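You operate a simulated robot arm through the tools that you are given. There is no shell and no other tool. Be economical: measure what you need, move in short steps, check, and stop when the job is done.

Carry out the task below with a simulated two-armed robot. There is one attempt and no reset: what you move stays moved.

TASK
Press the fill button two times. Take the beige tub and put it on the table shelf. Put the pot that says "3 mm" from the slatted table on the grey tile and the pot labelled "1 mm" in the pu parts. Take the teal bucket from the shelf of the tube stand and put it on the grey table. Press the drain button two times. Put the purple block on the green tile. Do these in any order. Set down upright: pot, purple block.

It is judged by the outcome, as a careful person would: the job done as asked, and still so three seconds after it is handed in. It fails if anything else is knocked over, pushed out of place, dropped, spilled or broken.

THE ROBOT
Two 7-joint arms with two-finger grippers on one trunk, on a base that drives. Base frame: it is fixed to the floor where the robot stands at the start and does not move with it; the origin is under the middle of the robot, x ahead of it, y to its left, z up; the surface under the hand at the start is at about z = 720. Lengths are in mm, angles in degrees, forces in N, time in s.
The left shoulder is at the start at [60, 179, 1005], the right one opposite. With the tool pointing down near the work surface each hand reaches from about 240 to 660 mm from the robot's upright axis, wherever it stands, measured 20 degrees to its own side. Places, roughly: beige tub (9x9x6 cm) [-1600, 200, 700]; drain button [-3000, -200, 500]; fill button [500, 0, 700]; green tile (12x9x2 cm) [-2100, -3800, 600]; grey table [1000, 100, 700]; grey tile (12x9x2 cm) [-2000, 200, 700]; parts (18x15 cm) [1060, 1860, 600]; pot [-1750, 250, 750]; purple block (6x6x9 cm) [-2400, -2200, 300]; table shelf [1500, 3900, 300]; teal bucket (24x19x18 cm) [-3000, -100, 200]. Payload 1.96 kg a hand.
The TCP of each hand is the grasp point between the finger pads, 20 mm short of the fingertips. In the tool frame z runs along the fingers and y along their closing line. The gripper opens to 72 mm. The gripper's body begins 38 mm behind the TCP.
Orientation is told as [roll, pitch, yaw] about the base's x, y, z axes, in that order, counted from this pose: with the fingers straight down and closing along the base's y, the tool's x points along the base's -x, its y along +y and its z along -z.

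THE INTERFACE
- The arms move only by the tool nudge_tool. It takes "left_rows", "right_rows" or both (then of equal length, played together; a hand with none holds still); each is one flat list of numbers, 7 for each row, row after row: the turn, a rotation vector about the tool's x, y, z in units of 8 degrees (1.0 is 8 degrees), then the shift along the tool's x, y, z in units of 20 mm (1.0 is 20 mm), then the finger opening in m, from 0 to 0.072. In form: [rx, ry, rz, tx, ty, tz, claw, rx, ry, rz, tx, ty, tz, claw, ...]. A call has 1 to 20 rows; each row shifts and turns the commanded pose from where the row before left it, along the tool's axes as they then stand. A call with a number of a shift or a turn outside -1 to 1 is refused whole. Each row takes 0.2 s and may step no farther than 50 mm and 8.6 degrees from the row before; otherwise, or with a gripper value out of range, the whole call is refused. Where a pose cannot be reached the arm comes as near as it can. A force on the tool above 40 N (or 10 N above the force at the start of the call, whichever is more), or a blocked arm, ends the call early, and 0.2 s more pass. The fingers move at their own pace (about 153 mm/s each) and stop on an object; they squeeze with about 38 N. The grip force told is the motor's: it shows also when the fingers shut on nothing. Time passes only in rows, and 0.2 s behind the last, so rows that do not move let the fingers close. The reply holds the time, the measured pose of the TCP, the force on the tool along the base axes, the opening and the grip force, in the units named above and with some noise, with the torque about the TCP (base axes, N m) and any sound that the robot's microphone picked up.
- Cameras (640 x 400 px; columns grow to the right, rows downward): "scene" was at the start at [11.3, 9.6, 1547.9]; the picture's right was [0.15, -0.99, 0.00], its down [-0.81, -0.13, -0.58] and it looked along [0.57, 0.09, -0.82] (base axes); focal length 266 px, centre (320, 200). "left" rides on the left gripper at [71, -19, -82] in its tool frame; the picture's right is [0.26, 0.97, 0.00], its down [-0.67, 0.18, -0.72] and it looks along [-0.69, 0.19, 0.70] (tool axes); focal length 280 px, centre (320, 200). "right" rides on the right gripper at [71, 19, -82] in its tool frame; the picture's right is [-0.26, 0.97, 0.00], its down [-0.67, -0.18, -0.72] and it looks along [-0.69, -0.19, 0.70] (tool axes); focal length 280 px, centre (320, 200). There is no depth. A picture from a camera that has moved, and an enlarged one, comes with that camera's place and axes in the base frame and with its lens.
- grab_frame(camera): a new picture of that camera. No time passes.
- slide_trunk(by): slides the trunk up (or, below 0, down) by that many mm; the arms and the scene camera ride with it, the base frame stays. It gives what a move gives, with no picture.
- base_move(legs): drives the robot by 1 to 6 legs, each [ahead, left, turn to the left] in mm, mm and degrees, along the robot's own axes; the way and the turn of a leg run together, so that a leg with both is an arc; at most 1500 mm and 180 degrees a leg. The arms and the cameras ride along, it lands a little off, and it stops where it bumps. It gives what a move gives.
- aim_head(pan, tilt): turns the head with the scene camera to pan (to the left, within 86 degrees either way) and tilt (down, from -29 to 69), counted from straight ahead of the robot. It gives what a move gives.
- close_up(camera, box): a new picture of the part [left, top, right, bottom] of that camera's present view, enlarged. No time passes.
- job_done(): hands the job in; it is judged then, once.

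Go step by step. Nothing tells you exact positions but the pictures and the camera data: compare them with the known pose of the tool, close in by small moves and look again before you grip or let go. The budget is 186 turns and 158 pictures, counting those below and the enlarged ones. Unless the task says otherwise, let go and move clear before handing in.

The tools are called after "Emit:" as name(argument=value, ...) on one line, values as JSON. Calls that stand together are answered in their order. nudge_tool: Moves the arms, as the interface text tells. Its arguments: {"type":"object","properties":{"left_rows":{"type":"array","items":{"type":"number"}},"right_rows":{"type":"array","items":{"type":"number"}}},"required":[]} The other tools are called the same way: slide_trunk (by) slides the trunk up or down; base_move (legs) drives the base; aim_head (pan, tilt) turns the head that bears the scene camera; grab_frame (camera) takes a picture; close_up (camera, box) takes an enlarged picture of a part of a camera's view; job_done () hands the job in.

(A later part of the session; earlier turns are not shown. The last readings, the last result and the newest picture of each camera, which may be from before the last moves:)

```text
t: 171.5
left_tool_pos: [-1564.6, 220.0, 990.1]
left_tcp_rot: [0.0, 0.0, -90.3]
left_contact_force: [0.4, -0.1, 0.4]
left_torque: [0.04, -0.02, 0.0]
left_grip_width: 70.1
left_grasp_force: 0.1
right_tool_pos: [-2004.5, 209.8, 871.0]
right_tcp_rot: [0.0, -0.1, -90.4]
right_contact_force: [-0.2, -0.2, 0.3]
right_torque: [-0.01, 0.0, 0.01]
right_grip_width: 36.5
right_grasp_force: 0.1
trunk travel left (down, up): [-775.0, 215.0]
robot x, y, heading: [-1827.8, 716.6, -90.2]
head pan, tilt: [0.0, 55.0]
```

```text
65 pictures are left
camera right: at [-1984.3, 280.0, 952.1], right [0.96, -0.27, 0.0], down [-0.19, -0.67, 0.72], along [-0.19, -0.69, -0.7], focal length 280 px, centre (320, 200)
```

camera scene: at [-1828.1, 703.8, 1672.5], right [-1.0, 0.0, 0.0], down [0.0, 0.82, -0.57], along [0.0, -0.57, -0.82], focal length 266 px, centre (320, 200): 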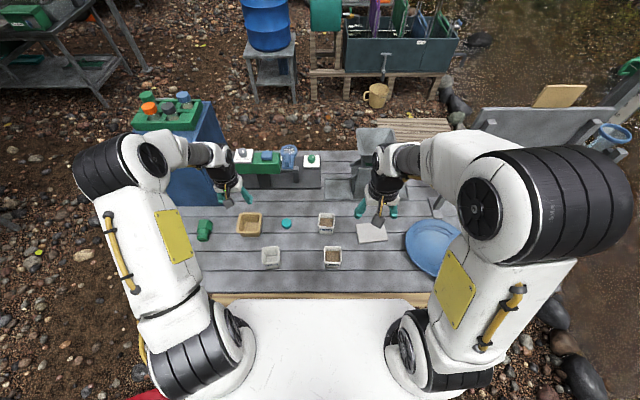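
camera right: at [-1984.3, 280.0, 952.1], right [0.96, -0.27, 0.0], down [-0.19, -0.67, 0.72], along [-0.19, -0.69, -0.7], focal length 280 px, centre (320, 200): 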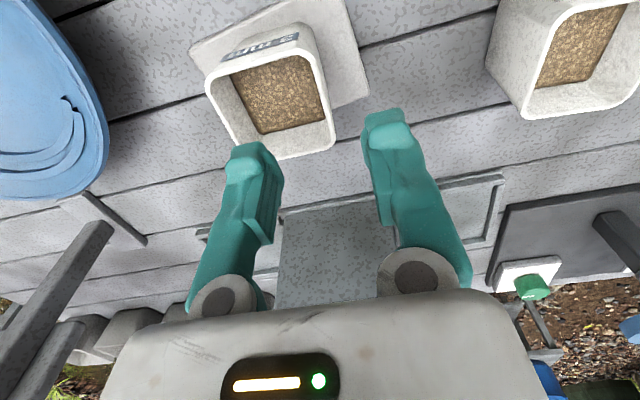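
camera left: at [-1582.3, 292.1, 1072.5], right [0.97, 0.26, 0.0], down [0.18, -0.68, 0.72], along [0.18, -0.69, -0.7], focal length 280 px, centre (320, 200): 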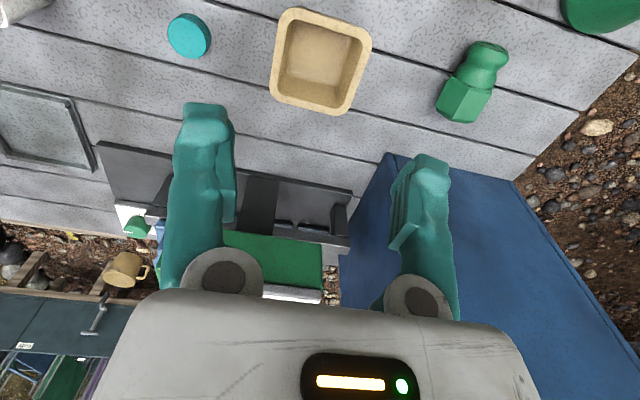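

The 3 mm pot stands on the tile. Next the right hand moves above the +x wall of the 1 mm pot.

Emit:
nudge_tool(right_rows=[0, 0, 0, -0.125, 0.9, 0.1, 0.044, 0, 0, 0, -0.125, 0.9, 0.1, 0.044, 0, 0, 0, -0.125, 0.9, 0.1, 0.044, 0, 0, 0, -0.125, 0.9, 0.1, 0.044, 0, 0, 0, -0.125, 0.9, 0.1, 0.044, 0, 0, 0, -0.125, 0.9, 0.1, 0.044, 0, 0, 0, -0.125, 0.9, 0.1, 0.044, 0, 0, 0, -0.125, 0.9, 0.1, 0.044, 0, 0, 0, -0.125, 0.9, 0.1, 0.044, 0, 0, 0, -0.125, 0.9, 0.1, 0.044])

Emit:
grab_frame(camera="right")

```text
t: 173.7
left_tool_pos: [-1562.2, 220.1, 990.8]
left_tcp_rot: [0.0, 0.0, -90.3]
left_contact_force: [-0.5, 0.3, -0.4]
left_torque: [-0.06, -0.01, -0.01]
left_grip_width: 70.1
left_grasp_force: 0.0
right_tool_pos: [-1822.7, 184.5, 850.8]
right_tcp_rot: [-0.1, -0.1, -90.3]
right_contact_force: [0.3, 0.1, 0.7]
right_torque: [-0.01, 0.03, -0.01]
right_grip_width: 43.9
right_grasp_force: 0.0
trunk travel left (down, up): [-775.0, 215.0]
robot x, y, heading: [-1829.1, 720.3, -90.2]
head pan, tilt: [0.0, 55.0]
```

```text
64 pictures are left
camera right: at [-1801.7, 255.4, 932.0], right [0.96, -0.27, 0.0], down [-0.19, -0.67, 0.72], along [-0.19, -0.69, -0.7], focal length 280 px, centre (320, 200)
```

right: 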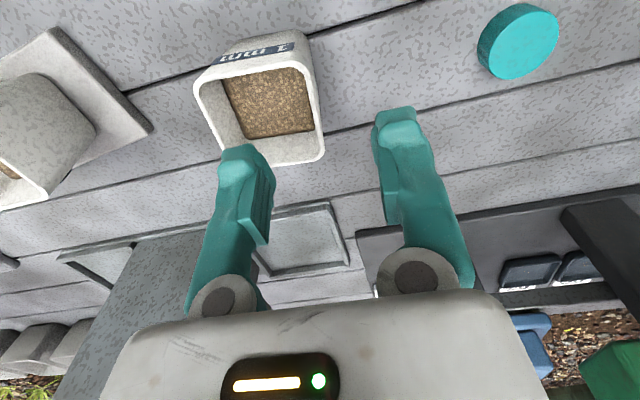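

Shift 2–3 mm and descend onto the wall.

Emit:
nudge_tool(right_rows=[0, 0, 0, -0.15, -0.1, 0.8, 0.044, 0, 0, 0, 0, 0, 0.8, 0.044, 0, 0, 0, 0, 0, 0.6, 0.044, 0, 0, 0, 0, 0, 0.5, 0.044, 0, 0, 0, 0, 0, 0.5, 0.044, 0, 0, 0, 0, 0, 0, 0.044])

Emit:
close_up(camera="right", box=[130, 20, 490, 290])

```text
t: 175.1
left_tool_pos: [-1562.4, 219.8, 991.7]
left_tcp_rot: [-0.1, 0.1, -90.2]
left_contact_force: [0.7, -0.4, -0.2]
left_torque: [0.01, 0.0, -0.02]
left_grip_width: 69.9
left_grasp_force: 0.1
right_tool_pos: [-1825.6, 180.6, 786.5]
right_tcp_rot: [0.0, -0.1, -90.4]
right_contact_force: [-0.6, -0.4, -0.1]
right_torque: [-0.01, 0.01, -0.02]
right_grip_width: 43.8
right_grasp_force: 0.1
trunk travel left (down, up): [-775.0, 215.0]
robot x, y, heading: [-1827.2, 715.9, -90.4]
head pan, tilt: [0.0, 55.0]
```

```text
1.48 times, centred on (310, 155) of right
camera zoom: at [-1805.3, 251.4, 867.7], right [0.96, -0.27, 0.0], down [-0.19, -0.67, 0.72], along [-0.19, -0.69, -0.7], focal length 415 px, centre (335, 267)
```

zoom: 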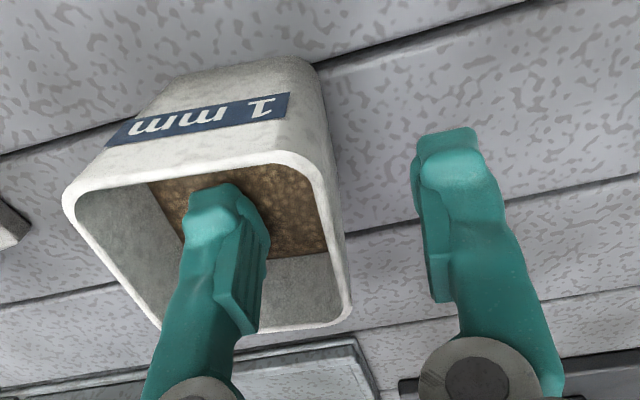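

Same geometry as before. Close and lift.

Emit:
nudge_tool(right_rows=[0, 0, 0, 0, 0, 0, 0.02, 0, 0, 0, 0, 0, 0, 0, 0, 0, 0, 0, 0, 0, 0, 0, 0, 0, 0, 0, 0, 0, 0, 0, 0, 0, 0, -0.3, 0, 0, 0, 0, 0, 0, -0.8, 0, 0, 0, 0, 0, 0, -1, 0, 0, 0, 0, 0, 0, -1, 0, 0, 0, 0, 0.6, 0, -1, 0, 0, 0, 0, 0.6, 0, -1, 0, 0, 0, 0, 0.6, 0, -1, 0, 0, 0, 0, 0.6, 0, -1, 0])

Emit:
grab_frame(camera="left")

Emit:
close_up(camera="scene", box=[210, 180, 430, 290])

```text
t: 177.7
left_tool_pos: [-1563.8, 221.3, 990.8]
left_tcp_rot: [-0.1, 0.0, -90.2]
left_contact_force: [0.2, -0.5, -0.4]
left_torque: [-0.03, 0.01, 0.0]
left_grip_width: 69.8
left_grasp_force: 0.1
right_tool_pos: [-1824.1, 228.6, 927.4]
right_tcp_rot: [-0.1, -0.1, -90.5]
right_contact_force: [-0.7, -0.3, -1.5]
right_torque: [-0.03, -0.05, 0.02]
right_grip_width: 6.0
right_grasp_force: 31.3
trunk travel left (down, up): [-775.0, 215.0]
robot x, y, heading: [-1826.7, 717.8, -90.2]
head pan, tilt: [0.0, 55.0]
```

```text
62 pictures are left
camera left: at [-1582.4, 292.4, 1072.6], right [0.97, 0.26, 0.0], down [0.18, -0.68, 0.72], along [0.18, -0.69, -0.7], focal length 280 px, centre (320, 200)
```

left: 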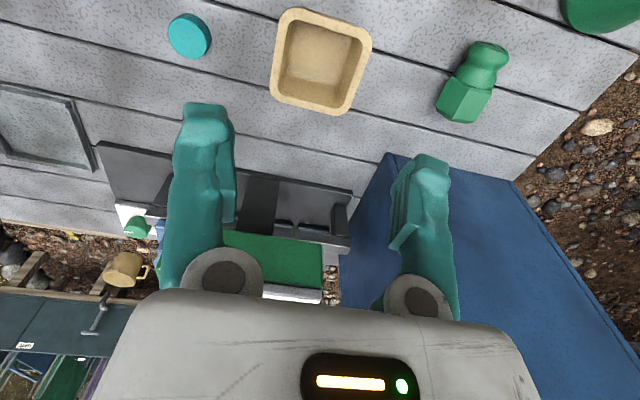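

```text
2.91 times, centred on (320, 235) of scene
camera zoom: at [-1827.9, 704.4, 1672.5], right [-1.0, 0.0, 0.0], down [0.0, 0.82, -0.57], along [0.0, -0.57, -0.82], focal length 774 px, centre (320, 98)
```

zoom: 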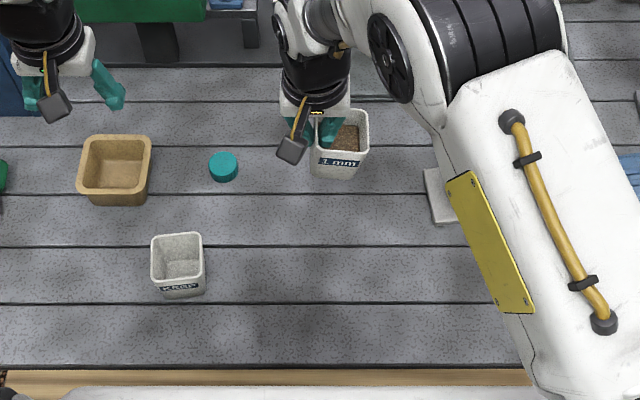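

The 1 mm pot is held. For the tub I'll use the left hand pitched ~45° forward (useful for a shelf) on the tub's +x side wall. First move and pitch at height.

Emit:
nudge_tool(left_rows=[0, -0.95, 0, -0.5, 0.5, 0.6, 0.05, 0, -0.95, 0, -0.5, 0.5, 0.6, 0.05, 0, -0.95, 0, -0.5, 0.5, 0.6, 0.05, 0, -0.95, 0, -0.5, 0.5, 0.6, 0.05, 0, -0.95, 0, -0.5, 0.5, 0.6, 0.05, 0, -0.87, 0, 0, 0, 0, 0.05])

Emit:
grab_frame(camera="left")

Emit:
close_up(camera="scene", box=[190, 180, 350, 280])

```text
t: 179.1
left_tool_pos: [-1513.5, 156.9, 946.1]
left_tcp_rot: [0.1, -45.2, -90.4]
left_contact_force: [-0.9, -0.2, -0.3]
left_torque: [0.02, 0.0, -0.03]
left_grip_width: 49.6
left_grasp_force: 0.2
right_tool_pos: [-1824.9, 229.2, 928.8]
right_tcp_rot: [-0.1, -0.1, -90.4]
right_contact_force: [0.4, -0.1, -1.8]
right_torque: [-0.01, -0.07, 0.01]
right_grip_width: 6.4
right_grasp_force: 31.5
trunk travel left (down, up): [-775.0, 215.0]
robot x, y, heading: [-1828.3, 717.7, -90.2]
head pan, tilt: [0.0, 55.0]
```

```text
60 pictures are left
camera left: at [-1532.8, 266.0, 954.3], right [0.97, 0.18, -0.18], down [0.18, 0.03, 0.98], along [0.18, -0.98, 0.0], focal length 280 px, centre (320, 200)
```

left: 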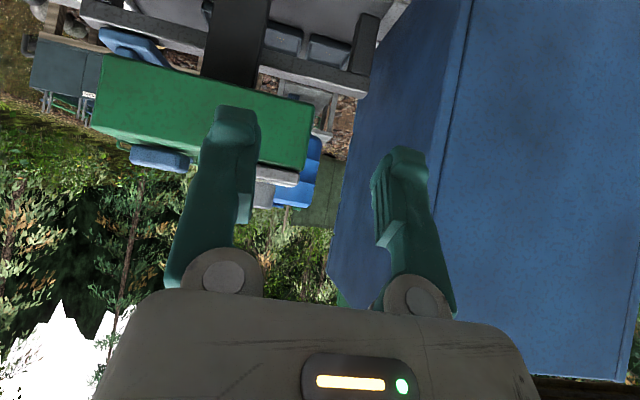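

```text
4.00 times, centred on (270, 230) of scene
camera zoom: at [-1828.0, 703.8, 1672.6], right [-1.0, 0.0, 0.0], down [0.0, 0.82, -0.57], along [0.0, -0.57, -0.82], focal length 1065 px, centre (520, 80)
```

zoom: 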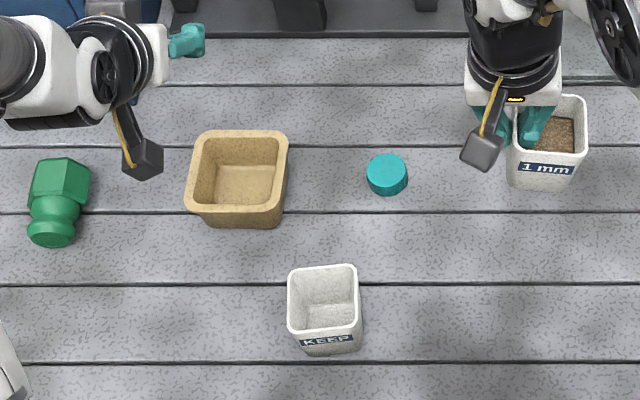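

Tub's +x wall centre is at x≈-1514, rim z≈778. Lower to just above the rim and look.

Emit:
nudge_tool(left_rows=[0, 0, 0, 0.77, 0, 0.6, 0.05, 0, 0, 0, 0.77, 0, 0.6, 0.05, 0, 0, 0, 0.77, 0, 0.6, 0.05, 0, 0, 0, 0.77, 0, 0.6, 0.05, 0, 0, 0, 0.77, 0, 0.6, 0.05, 0, 0, 0, 0.77, 0, 0.6, 0.05])

Emit:
grab_frame(camera="left")

Emit:
close_up(camera="scene", box=[190, 180, 310, 260])

```text
t: 180.5
left_tool_pos: [-1512.5, 170.8, 829.7]
left_tcp_rot: [0.1, -44.9, -90.1]
left_contact_force: [0.7, -0.4, -0.7]
left_torque: [0.01, -0.01, -0.02]
left_grip_width: 50.1
left_grasp_force: 0.0
right_tool_pos: [-1823.3, 228.1, 926.4]
right_tcp_rot: [-0.1, -0.1, -90.5]
right_contact_force: [-0.3, 0.9, -3.0]
right_torque: [0.0, -0.09, -0.01]
right_grip_width: 6.1
right_grasp_force: 31.6
trunk travel left (down, up): [-775.0, 215.0]
robot x, y, heading: [-1827.9, 719.3, -90.5]
head pan, tilt: [0.0, 55.0]
```

```text
58 pictures are left
camera left: at [-1532.4, 280.5, 838.4], right [0.97, 0.18, -0.19], down [0.18, 0.03, 0.98], along [0.18, -0.98, -0.01], focal length 280 px, centre (320, 200)
```

left: 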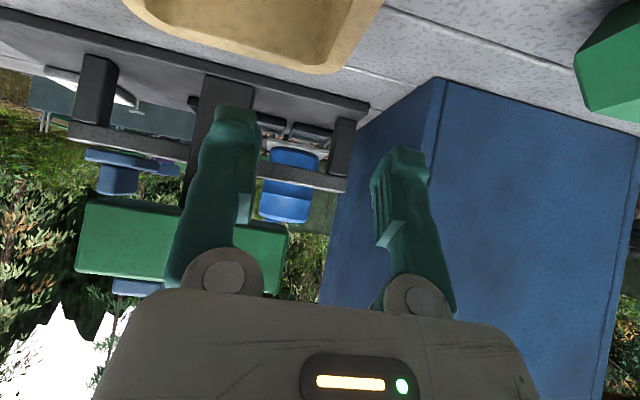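

```text
5.00 times, centred on (250, 220) of scene
camera zoom: at [-1827.5, 702.9, 1672.6], right [-1.0, 0.0, 0.0], down [0.0, 0.82, -0.57], along [0.0, -0.57, -0.82], focal length 1331 px, centre (670, 100)
```

zoom: 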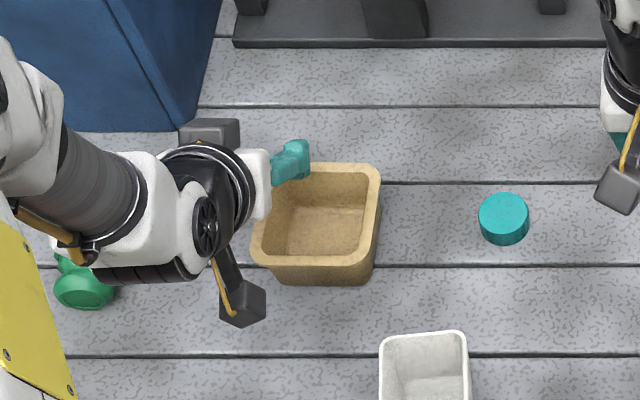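

Wall is between the fingers. Descend 60 mm and check before closing.

Emit:
nudge_tool(left_rows=[0, 0, 0, 0.7, 0, 0.7, 0.05, 0, 0, 0, 0.7, 0, 0.7, 0.05, 0, 0, 0, 0.4, 0, 0.4, 0.05, 0, 0, 0, 0.35, 0, 0.35, 0.05])

Emit:
grab_frame(camera="left")

Emit:
close_up(camera="scene", box=[190, 180, 310, 260])

```text
t: 181.5
left_tool_pos: [-1513.7, 170.9, 768.8]
left_tcp_rot: [-0.1, -44.9, -90.3]
left_contact_force: [-0.8, -0.1, 1.2]
left_torque: [-0.01, -0.01, -0.01]
left_grip_width: 49.9
left_grasp_force: 0.0
right_tool_pos: [-1824.2, 227.1, 927.7]
right_tcp_rot: [0.0, -0.1, -90.4]
right_contact_force: [-0.4, 0.3, -1.2]
right_torque: [-0.03, -0.04, 0.02]
right_grip_width: 6.0
right_grasp_force: 31.4
trunk travel left (down, up): [-775.0, 215.0]
robot x, y, heading: [-1829.8, 714.4, -90.3]
head pan, tilt: [0.0, 55.0]
```

```text
56 pictures are left
camera left: at [-1532.6, 280.2, 776.9], right [0.97, 0.18, -0.18], down [0.18, 0.03, 0.98], along [0.18, -0.98, -0.01], focal length 280 px, centre (320, 200)
```

left: 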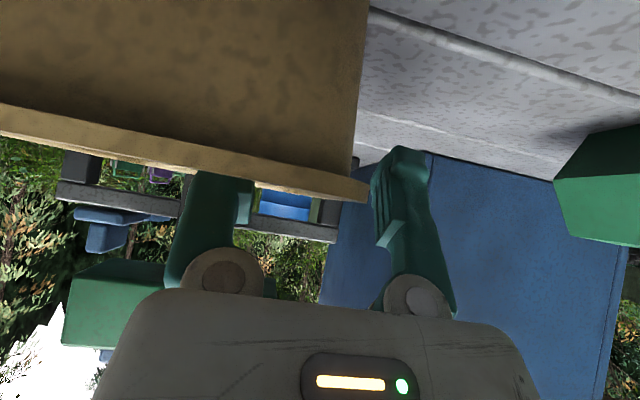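

```text
5.00 times, centred on (250, 220) of scene
camera zoom: at [-1827.7, 703.0, 1672.5], right [-1.0, 0.0, 0.0], down [0.0, 0.82, -0.57], along [0.0, -0.57, -0.82], focal length 1331 px, centre (670, 100)
```

zoom: 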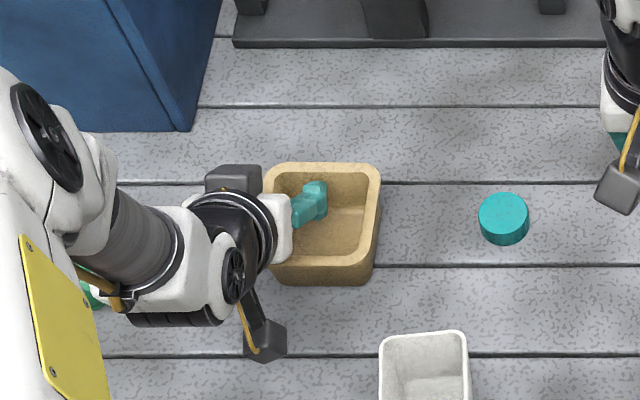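

Good. Close and lift the tub straight up.

Emit:
nudge_tool(left_rows=[0, 0, 0, 0, 0, 0, 0.025, 0, 0, 0, 0, 0, 0, 0, 0, 0, 0, 0, 0, 0, 0, 0, 0, 0, 0, 0, 0, 0, 0, 0, 0, -0.3, 0, -0.3, 0, 0, 0, 0, -0.5, 0, -0.5, 0, 0, 0, 0, 0, 0, 0, 0])

Emit:
close_up(camera="scene", box=[190, 180, 310, 260])

```text
t: 183.1
left_tool_pos: [-1514.6, 171.7, 791.5]
left_tcp_rot: [-0.1, -45.0, -90.2]
left_contact_force: [-0.4, 0.1, -0.6]
left_torque: [0.0, -0.04, -0.03]
left_grip_width: 5.9
left_grasp_force: 32.0
right_tool_pos: [-1824.0, 228.2, 927.8]
right_tcp_rot: [0.0, -0.1, -90.5]
right_contact_force: [0.0, -0.5, -2.5]
right_torque: [0.02, -0.07, -0.01]
right_grip_width: 5.9
right_grasp_force: 31.6
trunk travel left (down, up): [-775.0, 215.0]
robot x, y, heading: [-1826.3, 717.0, -90.0]
head pan, tilt: [0.0, 55.0]
```

```text
5.00 times, centred on (250, 220) of scene
camera zoom: at [-1827.6, 703.0, 1672.5], right [-1.0, 0.0, 0.0], down [0.0, 0.82, -0.57], along [0.0, -0.57, -0.82], focal length 1331 px, centre (670, 100)
```

zoom: 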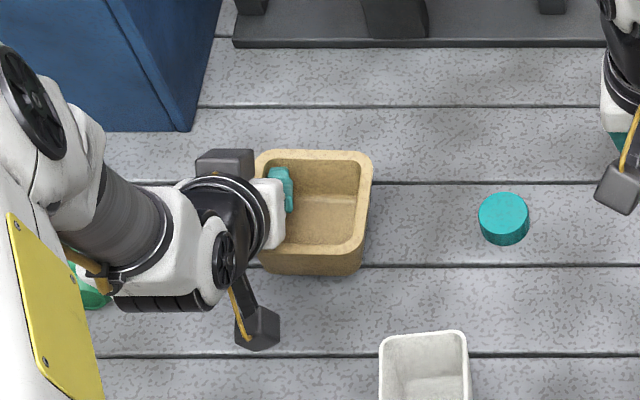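

Tub held level. Raise it, back away from the table, turn and drive toward the parts area.

Emit:
nudge_tool(left_rows=[0, 0, 0, -0.9, 0, -0.9, 0, 0, 0, 0, -0.9, 0, -0.9, 0, 0, 0, 0, -0.9, 0, -0.9, 0, 0, 0, 0, -0.9, 0, -0.9, 0, 0, 0, 0, -0.9, 0, -0.9, 0])

Emit:
base_move(legs=[[-380, 0, 0], [0, 0, 90], [1400, 0, 0], [650, 0, 0]])

Emit:
aim_head(pan=35, tilt=30)

Emit:
grab_frame(camera="scene")

```text
t: 184.3
left_tool_pos: [-1513.8, 173.3, 920.2]
left_tcp_rot: [0.0, -44.9, -90.3]
left_contact_force: [-0.8, -0.3, -0.7]
left_torque: [0.01, -0.04, 0.0]
left_grip_width: 5.7
left_grasp_force: 31.7
right_tool_pos: [-1825.4, 229.2, 926.6]
right_tcp_rot: [0.1, -0.1, -90.4]
right_contact_force: [-0.2, 0.0, -2.1]
right_torque: [0.03, -0.07, 0.02]
right_grip_width: 6.0
right_grasp_force: 31.4
trunk travel left (down, up): [-775.0, 215.0]
robot x, y, heading: [-1825.2, 717.5, -90.4]
head pan, tilt: [0.0, 55.0]
```

```text
t: 200.3
left_tool_pos: [783.2, 1344.2, 919.3]
left_tcp_rot: [0.1, -44.8, -0.7]
left_contact_force: [0.3, 0.3, -1.1]
left_torque: [0.0, -0.05, -0.01]
left_grip_width: 5.6
left_grasp_force: 32.3
right_tool_pos: [725.4, 1032.9, 928.2]
right_tcp_rot: [0.0, -0.1, -0.8]
right_contact_force: [-0.1, 0.0, -2.0]
right_torque: [0.0, 0.0, 0.02]
right_grip_width: 6.0
right_grasp_force: 31.7
trunk travel left (down, up): [-775.0, 215.0]
robot x, y, heading: [233.4, 1032.9, -0.9]
head pan, tilt: [0.0, 55.0]
```

```text
t: 201.3
left_tool_pos: [783.4, 1343.2, 919.6]
left_tcp_rot: [0.0, -44.9, -0.7]
left_contact_force: [-0.7, -0.2, -1.0]
left_torque: [0.05, 0.04, 0.01]
left_grip_width: 6.2
left_grasp_force: 31.7
right_tool_pos: [724.9, 1033.4, 927.3]
right_tcp_rot: [0.0, -0.1, -0.7]
right_contact_force: [-0.2, 0.2, -2.7]
right_torque: [0.08, 0.03, 0.02]
right_grip_width: 6.2
right_grasp_force: 31.2
trunk travel left (down, up): [-775.0, 215.0]
robot x, y, heading: [234.5, 1036.1, -0.8]
head pan, tilt: [35.0, 30.0]
```

```text
53 pictures are left
camera scene: at [250.2, 1083.8, 1708.5], right [0.56, -0.83, 0.0], down [-0.41, -0.28, -0.87], along [0.72, 0.49, -0.5], focal length 266 px, centre (320, 200)
```

scene: 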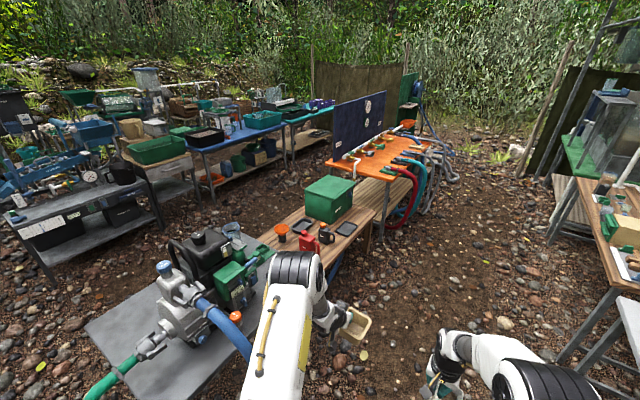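

I see the pump table at front left; the parts tray is hidden behind my left arm. Look closer with a different pan after moving slightly.

Emit:
close_up(camera="scene", box=[180, 180, 360, 300])

Emit:
grab_frame(camera="left")

```text
3.33 times, centred on (270, 240) of scene
camera zoom: at [250.2, 1083.8, 1708.5], right [0.56, -0.83, 0.0], down [-0.41, -0.28, -0.87], along [0.72, 0.49, -0.5], focal length 887 px, centre (487, 67)
```

zoom: 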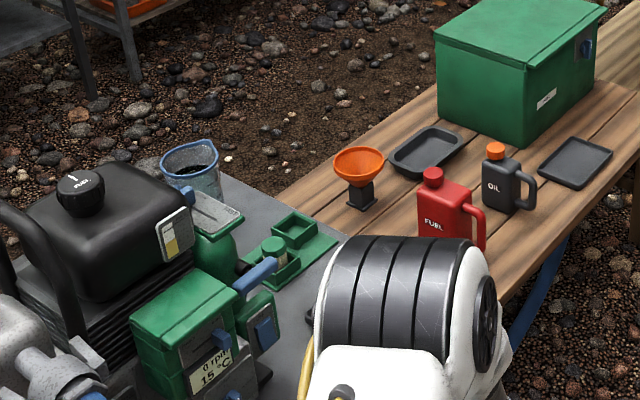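

```text
51 pictures are left
camera left: at [675.2, 1326.5, 927.3], right [-0.17, 0.97, -0.18], down [-0.03, 0.18, 0.98], along [0.98, 0.18, -0.01], focal length 280 px, centre (320, 200)
```

left: 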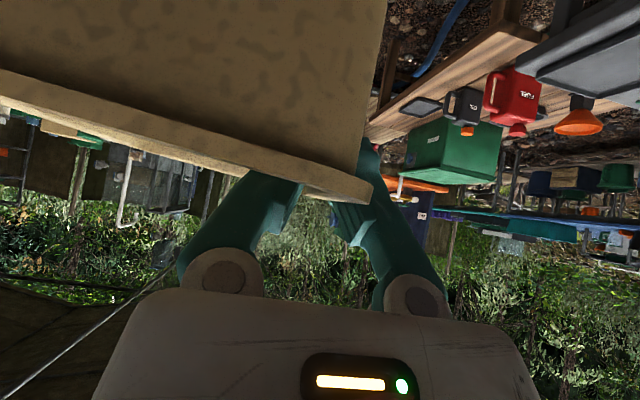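

The tray at (1060, 1860) is behind my elbow. Drive ahead 800 and turn to face it.

Emit:
base_move(legs=[[790, 0, 0], [0, 0, 90]])

Emit:
aim_head(pan=0, tilt=45)

Emit:
grab_frame(camera="scene")

```text
t: 209.4
left_tool_pos: [720.9, 1578.0, 918.3]
left_tcp_rot: [0.0, -44.9, 88.9]
left_contact_force: [0.2, 0.0, -0.2]
left_torque: [0.01, 0.03, 0.0]
left_grip_width: 5.7
left_grasp_force: 31.9
right_tool_pos: [1031.0, 1517.1, 927.2]
right_tcp_rot: [0.0, -0.1, 88.8]
right_contact_force: [0.2, 0.3, -2.6]
right_torque: [0.0, 0.08, -0.01]
right_grip_width: 5.9
right_grasp_force: 31.9
trunk travel left (down, up): [-775.0, 215.0]
robot x, y, heading: [1027.5, 1028.1, 89.0]
head pan, tilt: [35.0, 30.0]
```

```text
t: 210.4
left_tool_pos: [721.6, 1578.3, 919.4]
left_tcp_rot: [-0.1, -44.9, 88.9]
left_contact_force: [0.2, -0.3, -1.0]
left_torque: [0.01, 0.03, 0.0]
left_grip_width: 5.9
left_grasp_force: 32.2
right_tool_pos: [1032.1, 1518.1, 926.4]
right_tcp_rot: [0.1, -0.1, 88.8]
right_contact_force: [-0.1, 0.8, -2.4]
right_torque: [-0.02, 0.06, -0.01]
right_grip_width: 6.1
right_grasp_force: 31.5
trunk travel left (down, up): [-775.0, 215.0]
robot x, y, heading: [1022.8, 1030.9, 89.0]
head pan, tilt: [0.0, 45.0]
```

```text
50 pictures are left
camera scene: at [1027.2, 1048.4, 1686.0], right [1.0, -0.02, 0.0], down [-0.01, -0.71, -0.71], along [0.01, 0.71, -0.71], focal length 266 px, centre (320, 200)
```

scene: 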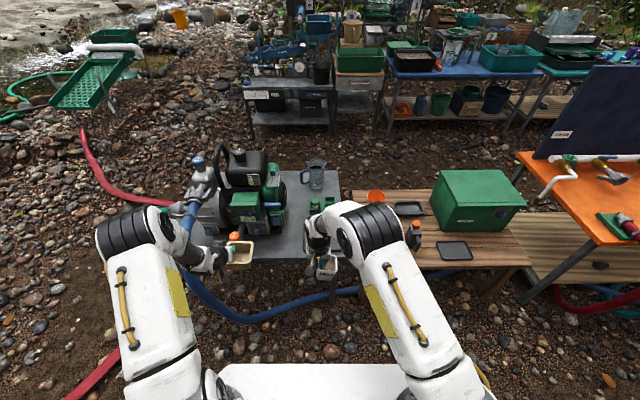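

Shift right 220 mm so the tray shows between the hands.

Emit:
base_move(legs=[[0, -220, 0]])

Emit:
close_up(camera="scene", box=[160, 150, 360, 290])

```text
t: 212.1
left_tool_pos: [939.9, 1573.5, 918.5]
left_tcp_rot: [0.0, -44.9, 89.1]
left_contact_force: [-0.3, 0.7, -0.4]
left_torque: [0.0, 0.02, 0.0]
left_grip_width: 5.8
left_grasp_force: 32.1
right_tool_pos: [1252.2, 1513.4, 926.5]
right_tcp_rot: [-0.1, -0.2, 88.9]
right_contact_force: [0.5, 0.0, -2.3]
right_torque: [0.01, 0.11, 0.0]
right_grip_width: 5.9
right_grasp_force: 32.1
trunk travel left (down, up): [-775.0, 215.0]
robot x, y, heading: [1248.3, 1023.0, 89.2]
head pan, tilt: [0.0, 45.0]
```

```text
2.86 times, centred on (260, 220) of scene
camera zoom: at [1248.0, 1044.6, 1685.9], right [1.0, -0.02, 0.0], down [-0.01, -0.71, -0.71], along [0.01, 0.71, -0.71], focal length 761 px, centre (491, 143)
```

zoom: 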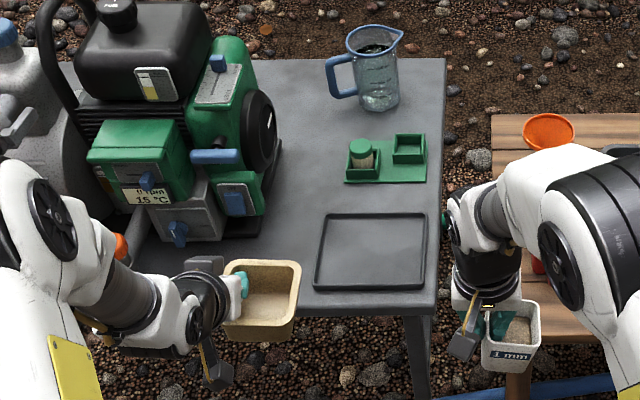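

The dark tray at (1050, 1855) on the pump table is the pump-unit (PU) parts tray. I'll retract and raise the tub hand first, then drive closer with the pot.

Emit:
nudge_tool(left_rows=[0, 0, 0, 0.4, 0, -0.93, 0, 0, 0, 0, 0.4, 0, -0.93, 0, 0, 0, 0, 0.4, 0, -0.93, 0, 0, 0, 0, 0.4, 0, -0.93, 0, 0, 0, 0, 0.4, 0, -0.93, 0, 0, 0, 0, 0.4, 0, -0.93, 0, 0, 0, 0, 0.4, 0, -0.93, 0, 0, 0, 0, 0.4, 0, -0.93, 0])

Emit:
base_move(legs=[[0, 318, 0], [240, 0, 0]])

Emit:
grab_frame(camera="scene")

Emit:
grab_frame(camera="right")

```text
t: 213.9
left_tool_pos: [938.5, 1422.7, 979.4]
left_tcp_rot: [0.0, -44.8, 89.0]
left_contact_force: [0.2, -0.4, -0.2]
left_torque: [0.02, 0.01, 0.02]
left_grip_width: 5.9
left_grasp_force: 32.4
right_tool_pos: [1251.0, 1512.8, 927.2]
right_tcp_rot: [-0.1, -0.1, 88.9]
right_contact_force: [0.5, 0.5, -2.2]
right_torque: [0.03, 0.06, 0.03]
right_grip_width: 5.8
right_grasp_force: 31.9
trunk travel left (down, up): [-775.0, 215.0]
robot x, y, heading: [1251.6, 1024.0, 89.1]
head pan, tilt: [0.0, 45.0]
```

```text
t: 217.4
left_tool_pos: [620.8, 1666.3, 979.5]
left_tcp_rot: [0.0, -44.9, 89.5]
left_contact_force: [0.9, 0.2, -0.7]
left_torque: [-0.01, 0.02, 0.0]
left_grip_width: 5.8
left_grasp_force: 32.0
right_tool_pos: [931.0, 1758.9, 927.5]
right_tcp_rot: [0.0, -0.2, 89.4]
right_contact_force: [-0.4, 0.1, -3.5]
right_torque: [-0.01, 0.06, -0.03]
right_grip_width: 5.9
right_grasp_force: 31.8
trunk travel left (down, up): [-775.0, 215.0]
robot x, y, heading: [930.2, 1268.8, 89.3]
head pan, tilt: [0.0, 45.0]
```

```text
48 pictures are left
camera scene: at [932.2, 1289.1, 1686.0], right [1.0, -0.01, 0.0], down [-0.01, -0.71, -0.71], along [0.01, 0.71, -0.71], focal length 266 px, centre (320, 200)
```

scene: 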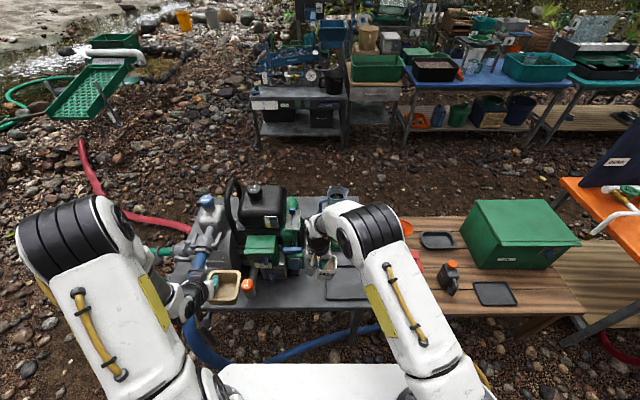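

```text
47 pictures are left
camera right: at [911.7, 1687.3, 1009.1], right [-0.96, 0.27, 0.0], down [0.19, 0.67, 0.72], along [0.2, 0.69, -0.7], focal length 280 px, centre (320, 200)
```

right: 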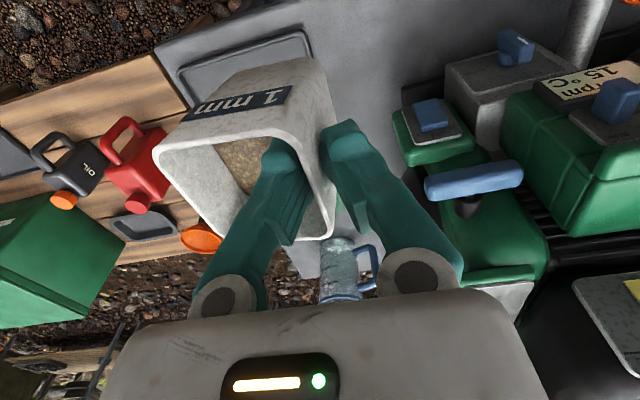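

Move the pot over the tray (first right, then forward) and look.

Emit:
nudge_tool(right_rows=[0, 0, 0, 0, -0.9, 0, 0, 0, 0, 0, 0, -0.9, 0, 0, 0, 0, 0, 0, -0.9, 0, 0, 0, 0, 0, -0.4, -0.9, 0.5, 0, 0, 0, 0, -0.8, -0.9, 0.5, 0, 0, 0, 0, -0.9, 0, 0.5, 0, 0, 0, 0, -0.9, 0, 0.5, 0, 0, 0, 0, -0.9, 0, 0.5, 0, 0, 0, 0, -0.9, 0, 0.5, 0])

Emit:
grab_frame(camera="right")

Emit:
close_up(camera="scene", box=[280, 210, 440, 310])

```text
t: 219.4
left_tool_pos: [620.8, 1667.5, 979.4]
left_tcp_rot: [0.0, -44.9, 89.6]
left_contact_force: [0.1, 0.2, -0.3]
left_torque: [0.0, 0.04, 0.01]
left_grip_width: 5.9
left_grasp_force: 31.9
right_tool_pos: [1022.1, 1853.6, 868.0]
right_tcp_rot: [-0.1, 0.0, 89.3]
right_contact_force: [0.3, -0.3, -2.3]
right_torque: [0.0, 0.1, 0.01]
right_grip_width: 6.0
right_grasp_force: 31.2
trunk travel left (down, up): [-775.0, 215.0]
robot x, y, heading: [934.3, 1267.9, 89.6]
head pan, tilt: [0.0, 45.0]
```

```text
46 pictures are left
camera right: at [1002.6, 1783.1, 949.5], right [-0.96, 0.27, 0.0], down [0.19, 0.67, 0.72], along [0.2, 0.69, -0.7], focal length 280 px, centre (320, 200)
```

right: 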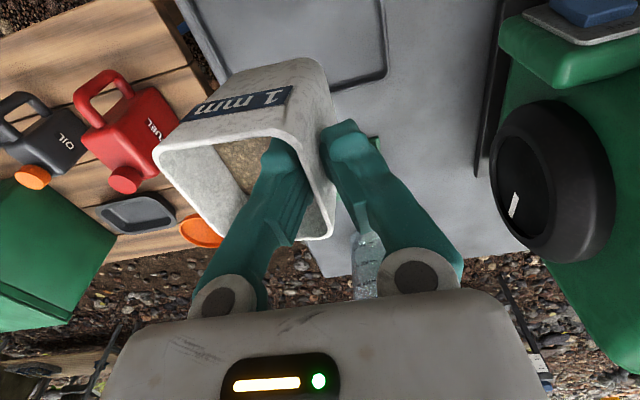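

```text
4.00 times, centred on (360, 260) of scene
camera zoom: at [932.3, 1290.5, 1686.0], right [1.0, -0.01, 0.0], down [-0.01, -0.71, -0.71], along [0.01, 0.71, -0.71], focal length 1065 px, centre (160, -40)
```

zoom: 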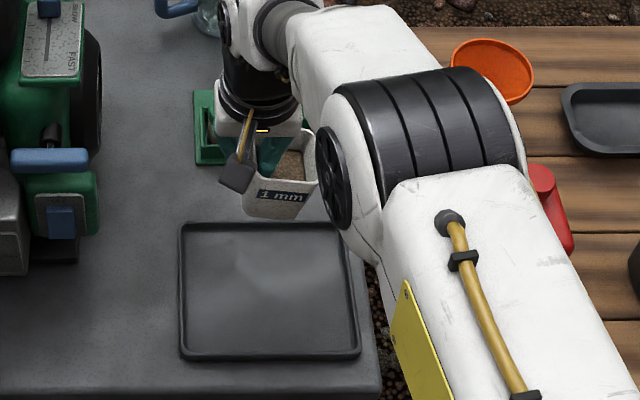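

Pot is right above the tray centre (tray floor z≈608). Lower in steps.

Emit:
nudge_tool(right_rows=[0, 0, 0, -0.15, 0, 1, 0, 0, 0, 0, 0, 0, 1, 0, 0, 0, 0, 0, 0, 1, 0, 0, 0, 0, 0, 0, 1, 0, 0, 0, 0, 0, 0, 1, 0, 0, 0, 0, 0, 0, 1, 0, 0, 0, 0, 0, 0, 1, 0, 0, 0, 0, 0, 0, 0.6, 0])

Emit:
grab_frame(camera="right")

Emit:
close_up(camera="scene", box=[280, 210, 440, 310])

```text
t: 221.2
left_tool_pos: [619.2, 1664.6, 980.5]
left_tcp_rot: [0.0, -44.8, 89.6]
left_contact_force: [0.3, 0.3, -0.3]
left_torque: [0.0, 0.04, 0.0]
left_grip_width: 6.0
left_grasp_force: 32.2
right_tool_pos: [1019.5, 1849.8, 789.1]
right_tcp_rot: [0.0, -0.1, 89.3]
right_contact_force: [-0.4, -0.9, -2.9]
right_torque: [-0.02, 0.07, -0.01]
right_grip_width: 5.9
right_grasp_force: 31.4
right hand out of reach, approached as far as the arm can: row 4, 5, 6, 7, 8
trunk travel left (down, up): [-775.0, 215.0]
robot x, y, heading: [935.3, 1267.4, 89.5]
head pan, tilt: [0.0, 45.0]
```

```text
44 pictures are left
camera right: at [1000.0, 1778.4, 870.5], right [-0.96, 0.27, 0.0], down [0.19, 0.67, 0.72], along [0.2, 0.69, -0.7], focal length 280 px, centre (320, 200)
```

right: 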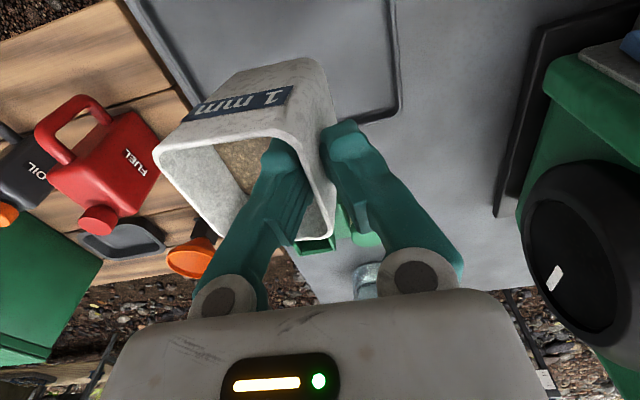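

```text
4.00 times, centred on (360, 260) of scene
camera zoom: at [932.3, 1289.6, 1685.9], right [1.0, -0.01, 0.0], down [-0.01, -0.71, -0.71], along [0.01, 0.71, -0.71], focal length 1065 px, centre (160, -40)
```

zoom: 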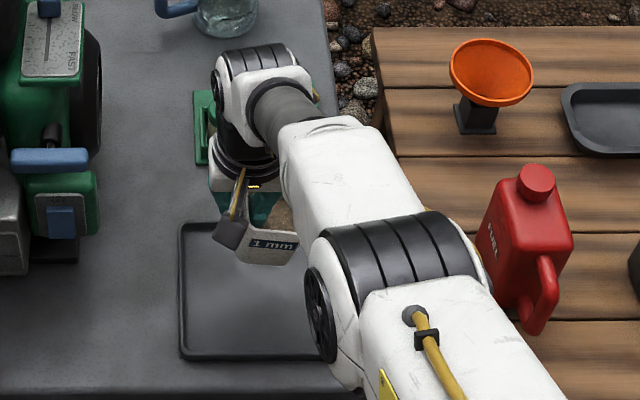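

The arm reached its limit; first undo the unreached part of the command, then use the trunk for lowering.

Emit:
nudge_tool(right_rows=[0, 0, 0, 0, 0, -1, 0, 0, 0, 0, 0, 0, -1, 0, 0, 0, 0, 0, 0, -1, 0, 0, 0, 0, 0, 0, -0.8, 0])

```text
t: 222.2
left_tool_pos: [620.2, 1666.3, 979.6]
left_tcp_rot: [0.0, -44.9, 89.4]
left_contact_force: [-0.1, -0.3, -0.5]
left_torque: [0.01, 0.04, -0.01]
left_grip_width: 6.1
left_grasp_force: 31.7
right_tool_pos: [1020.6, 1849.0, 866.5]
right_tcp_rot: [0.1, 0.0, 89.3]
right_contact_force: [-1.4, 0.1, -1.5]
right_torque: [0.01, 0.06, -0.03]
right_grip_width: 6.0
right_grasp_force: 31.9
trunk travel left (down, up): [-775.0, 215.0]
robot x, y, heading: [930.9, 1271.2, 89.6]
head pan, tilt: [0.0, 45.0]
```

Emit:
slide_trunk(by=-160)

Emit:
grab_frame(camera="right")

Emit:
close_up(camera="scene", box=[240, 180, 440, 310])

```text
t: 224.0
left_tool_pos: [620.4, 1665.6, 819.7]
left_tcp_rot: [-0.1, -44.8, 89.4]
left_contact_force: [-0.1, 0.6, -0.2]
left_torque: [0.0, 0.03, 0.02]
left_grip_width: 5.9
left_grasp_force: 31.7
right_tool_pos: [1020.6, 1849.0, 705.5]
right_tcp_rot: [0.0, -0.1, 89.4]
right_contact_force: [0.2, 0.0, -1.8]
right_torque: [-0.01, 0.06, -0.03]
right_grip_width: 6.1
right_grasp_force: 31.3
trunk travel left (down, up): [-615.0, 375.0]
robot x, y, heading: [931.0, 1268.3, 89.4]
head pan, tilt: [0.0, 45.0]
```

```text
42 pictures are left
camera right: at [1000.9, 1777.8, 787.7], right [-0.96, 0.27, 0.0], down [0.19, 0.67, 0.72], along [0.2, 0.69, -0.7], focal length 280 px, centre (320, 200)
```

right: 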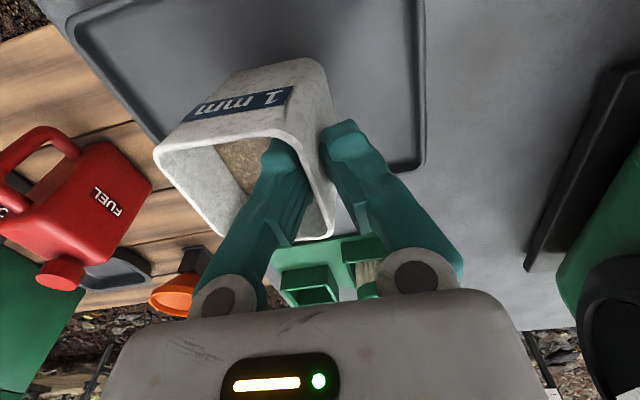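

```text
3.08 times, centred on (340, 245) of scene
camera zoom: at [932.3, 1289.3, 1526.0], right [1.0, -0.01, 0.0], down [-0.01, -0.71, -0.71], along [0.01, 0.71, -0.71], focal length 819 px, centre (258, 62)
```

zoom: 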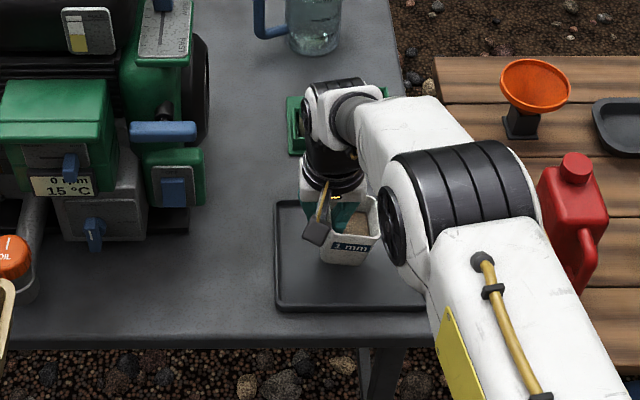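

Pot is inside the tray outline. Lower gently to contact.

Emit:
nudge_tool(right_rows=[0, 0, 0, 0, 0, 0.3, 0, 0, 0, 0, 0, 0, 0.25, 0, 0, 0, 0, 0, 0, 0.2, 0, 0, 0, 0, 0, 0, 0.15, 0])

```text
t: 225.0
left_tool_pos: [620.3, 1666.6, 819.2]
left_tcp_rot: [-0.1, -44.9, 89.5]
left_contact_force: [-0.1, -0.5, -0.5]
left_torque: [0.01, 0.03, -0.01]
left_grip_width: 6.0
left_grasp_force: 32.0
right_tool_pos: [1020.8, 1849.4, 688.0]
right_tcp_rot: [0.1, -0.1, 89.4]
right_contact_force: [0.5, 0.7, -1.9]
right_torque: [-0.02, 0.09, -0.01]
right_grip_width: 6.0
right_grasp_force: 31.8
trunk travel left (down, up): [-615.0, 375.0]
robot x, y, heading: [934.5, 1272.1, 89.5]
head pan, tilt: [0.0, 45.0]
```

Emit:
nudge_tool(right_rows=[0, 0, 0, 0, 0, 0.15, 0, 0, 0, 0, 0, 0, 0.1, 0, 0, 0, 0, 0, 0, 0.1, 0])

```text
t: 225.8
left_tool_pos: [620.7, 1666.6, 820.8]
left_tcp_rot: [0.0, -44.9, 89.6]
left_contact_force: [0.0, -0.6, -1.2]
left_torque: [-0.02, 0.04, 0.0]
left_grip_width: 6.1
left_grasp_force: 31.9
right_tool_pos: [1021.2, 1848.4, 681.5]
right_tcp_rot: [0.0, -0.2, 89.5]
right_contact_force: [0.2, -1.0, -1.4]
right_torque: [-0.02, 0.05, 0.03]
right_grip_width: 6.0
right_grasp_force: 31.3
trunk travel left (down, up): [-615.0, 375.0]
robot x, y, heading: [933.5, 1265.9, 89.7]
head pan, tilt: [0.0, 45.0]
```

Emit:
nudge_tool(right_rows=[0, 0, 0, 0, 0, 0.12, 0, 0, 0, 0, 0, 0, 0.12, 0])

Emit:
grab_frame(camera="right")

```text
t: 226.4
left_tool_pos: [620.4, 1664.9, 819.8]
left_tcp_rot: [0.0, -44.9, 89.5]
left_contact_force: [0.7, -0.3, -0.6]
left_torque: [0.01, 0.02, 0.01]
left_grip_width: 5.8
left_grasp_force: 32.1
right_tool_pos: [1019.5, 1848.5, 675.5]
right_tcp_rot: [0.0, -0.1, 89.3]
right_contact_force: [-1.3, 0.4, -1.6]
right_torque: [0.02, 0.04, 0.02]
right_grip_width: 5.9
right_grasp_force: 31.7
trunk travel left (down, up): [-615.0, 375.0]
robot x, y, heading: [932.7, 1267.8, 89.4]
head pan, tilt: [0.0, 45.0]
```

```text
40 pictures are left
camera right: at [1001.0, 1777.7, 758.3], right [-0.96, 0.27, 0.0], down [0.19, 0.67, 0.72], along [0.2, 0.69, -0.7], focal length 280 px, centre (320, 200)
```

right: 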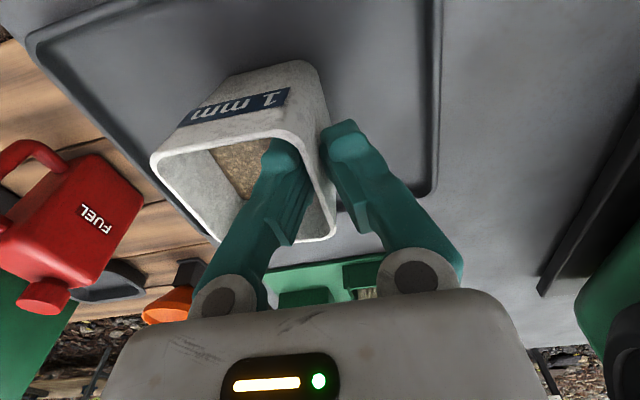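

Emit:
nudge_tool(right_rows=[0, 0, 0, 0, 0, 0.12, 0, 0, 0, 0, 0, 0, 0.1, 0])

```text
t: 227.0
left_tool_pos: [619.9, 1666.1, 819.7]
left_tcp_rot: [0.0, -44.9, 89.5]
left_contact_force: [0.3, -0.7, -0.4]
left_torque: [0.01, 0.02, 0.02]
left_grip_width: 6.0
left_grasp_force: 31.5
right_tool_pos: [1019.3, 1849.9, 673.2]
right_tcp_rot: [0.1, -0.1, 89.5]
right_contact_force: [-0.9, 0.3, -0.3]
right_torque: [0.04, -0.02, 0.06]
right_grip_width: 6.1
right_grasp_force: 31.5
trunk travel left (down, up): [-615.0, 375.0]
robot x, y, heading: [932.4, 1268.6, 89.4]
head pan, tilt: [0.0, 45.0]
```

Contact beginning; 1.5 mm more, then release and lift out.

Emit:
nudge_tool(right_rows=[0, 0, 0, 0, 0, 0.08, 0, 0, 0, 0, 0, 0, 0, 0])

Emit:
nudge_tool(right_rows=[0, 0, 0, 0, 0, 0, 0.02, 0, 0, 0, 0, 0, 0, 0.036, 0, 0, 0, 0, 0, 0, 0.036, 0, 0, 0, 0, 0, -0.5, 0.036, 0, 0, 0, 0, 0, -0.9, 0.036, 0, 0, 0, 0, 0, -1, 0.036, 0, 0, 0, 0, 0, -1, 0.036, 0, 0, 0, 0, 0, -1, 0.036])

Emit:
grab_frame(camera="right")

```text
t: 227.6
left_tool_pos: [619.5, 1665.6, 819.7]
left_tcp_rot: [-0.1, -44.9, 89.6]
left_contact_force: [-0.3, -0.5, -1.0]
left_torque: [0.02, 0.04, -0.01]
left_grip_width: 6.1
left_grasp_force: 32.1
right_tool_pos: [1020.7, 1849.4, 672.6]
right_tcp_rot: [-0.1, -0.1, 89.4]
right_contact_force: [-1.3, 0.1, 5.5]
right_torque: [0.16, -0.05, 0.01]
right_grip_width: 5.8
right_grasp_force: 31.7
trunk travel left (down, up): [-615.0, 375.0]
robot x, y, heading: [933.4, 1265.8, 89.7]
head pan, tilt: [0.0, 45.0]
```

```text
t: 229.4
left_tool_pos: [619.1, 1664.6, 820.0]
left_tcp_rot: [0.1, -44.9, 89.4]
left_contact_force: [0.4, -0.3, 0.0]
left_torque: [0.01, 0.04, -0.01]
left_grip_width: 6.0
left_grasp_force: 32.4
right_tool_pos: [1018.5, 1846.2, 758.7]
right_tcp_rot: [0.0, -0.2, 89.4]
right_contact_force: [0.7, 0.3, 0.8]
right_torque: [0.03, -0.02, 0.02]
right_grip_width: 36.2
right_grasp_force: 0.1
trunk travel left (down, up): [-615.0, 375.0]
robot x, y, heading: [931.2, 1269.4, 89.2]
head pan, tilt: [0.0, 45.0]
```

```text
39 pictures are left
camera right: at [998.9, 1775.4, 839.7], right [-0.96, 0.27, 0.0], down [0.19, 0.67, 0.72], along [0.2, 0.69, -0.7], focal length 280 px, centre (320, 200)
```

right: 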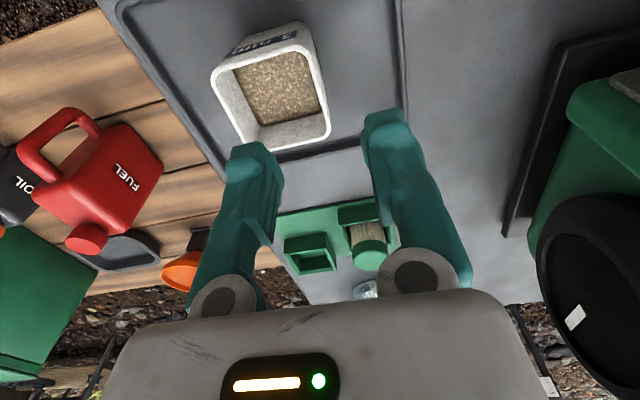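

Pot stands in the tray. Now raise, back off and drive around the pump table to see the shelf tables beyond.

Emit:
slide_trunk(by=200)

Emit:
base_move(legs=[[-250, 0, 0], [0, 1050, 0], [1400, 0, 0]])

Emit:
aim_head(pan=-40, tilt=25)

Emit:
grab_frame(camera="scene")

```text
t: 231.6
left_tool_pos: [619.4, 1665.9, 1019.9]
left_tcp_rot: [0.0, -45.0, 89.6]
left_contact_force: [-0.2, -0.3, -0.7]
left_torque: [0.01, 0.05, 0.0]
left_grip_width: 6.1
left_grasp_force: 32.6
right_tool_pos: [1017.7, 1846.1, 957.3]
right_tcp_rot: [0.0, 0.0, 89.5]
right_contact_force: [0.3, 1.0, 0.2]
right_torque: [0.03, 0.0, 0.0]
right_grip_width: 35.8
right_grasp_force: 0.1
trunk travel left (down, up): [-815.0, 175.0]
robot x, y, heading: [932.0, 1268.4, 89.5]
head pan, tilt: [0.0, 45.0]
```

```text
t: 244.9
left_tool_pos: [-427.1, 2809.4, 1019.8]
left_tcp_rot: [0.0, -44.8, 90.1]
left_contact_force: [-0.3, 0.9, -0.9]
left_torque: [0.01, 0.02, 0.05]
left_grip_width: 5.9
left_grasp_force: 32.3
right_tool_pos: [-29.5, 2993.2, 957.8]
right_tcp_rot: [0.0, -0.2, 90.0]
right_contact_force: [-0.3, 0.6, -0.5]
right_torque: [-0.04, -0.01, -0.01]
right_grip_width: 36.1
right_grasp_force: 0.1
trunk travel left (down, up): [-815.0, 175.0]
robot x, y, heading: [-111.9, 2414.7, 90.1]
head pan, tilt: [0.0, 45.0]
```

```text
t: 246.0
left_tool_pos: [-425.7, 2809.0, 1020.4]
left_tcp_rot: [0.0, -45.0, 90.0]
left_contact_force: [0.2, -0.2, -0.4]
left_torque: [0.03, 0.05, 0.02]
left_grip_width: 6.1
left_grasp_force: 31.9
right_tool_pos: [-29.5, 2993.7, 958.5]
right_tcp_rot: [0.0, -0.2, 89.9]
right_contact_force: [-0.5, -0.7, 0.2]
right_torque: [-0.01, -0.04, 0.05]
right_grip_width: 36.1
right_grasp_force: 0.1
trunk travel left (down, up): [-815.0, 175.0]
robot x, y, heading: [-110.2, 2413.1, 90.2]
head pan, tilt: [-40.0, 25.0]
```

```text
38 pictures are left
camera scene: at [-51.4, 2424.6, 1756.5], right [0.77, -0.64, 0.0], down [-0.27, -0.32, -0.91], along [0.58, 0.7, -0.42], focal length 266 px, centre (320, 200)
```

scene: 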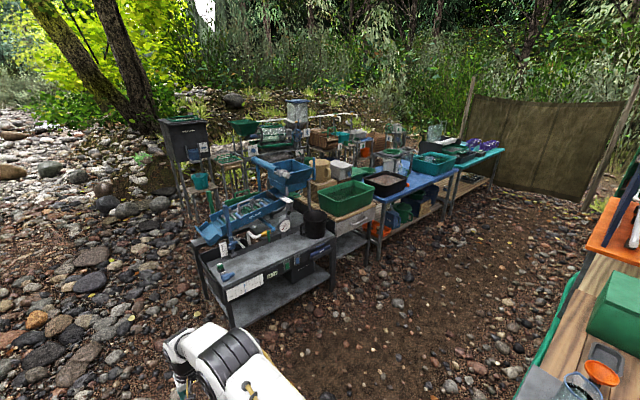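

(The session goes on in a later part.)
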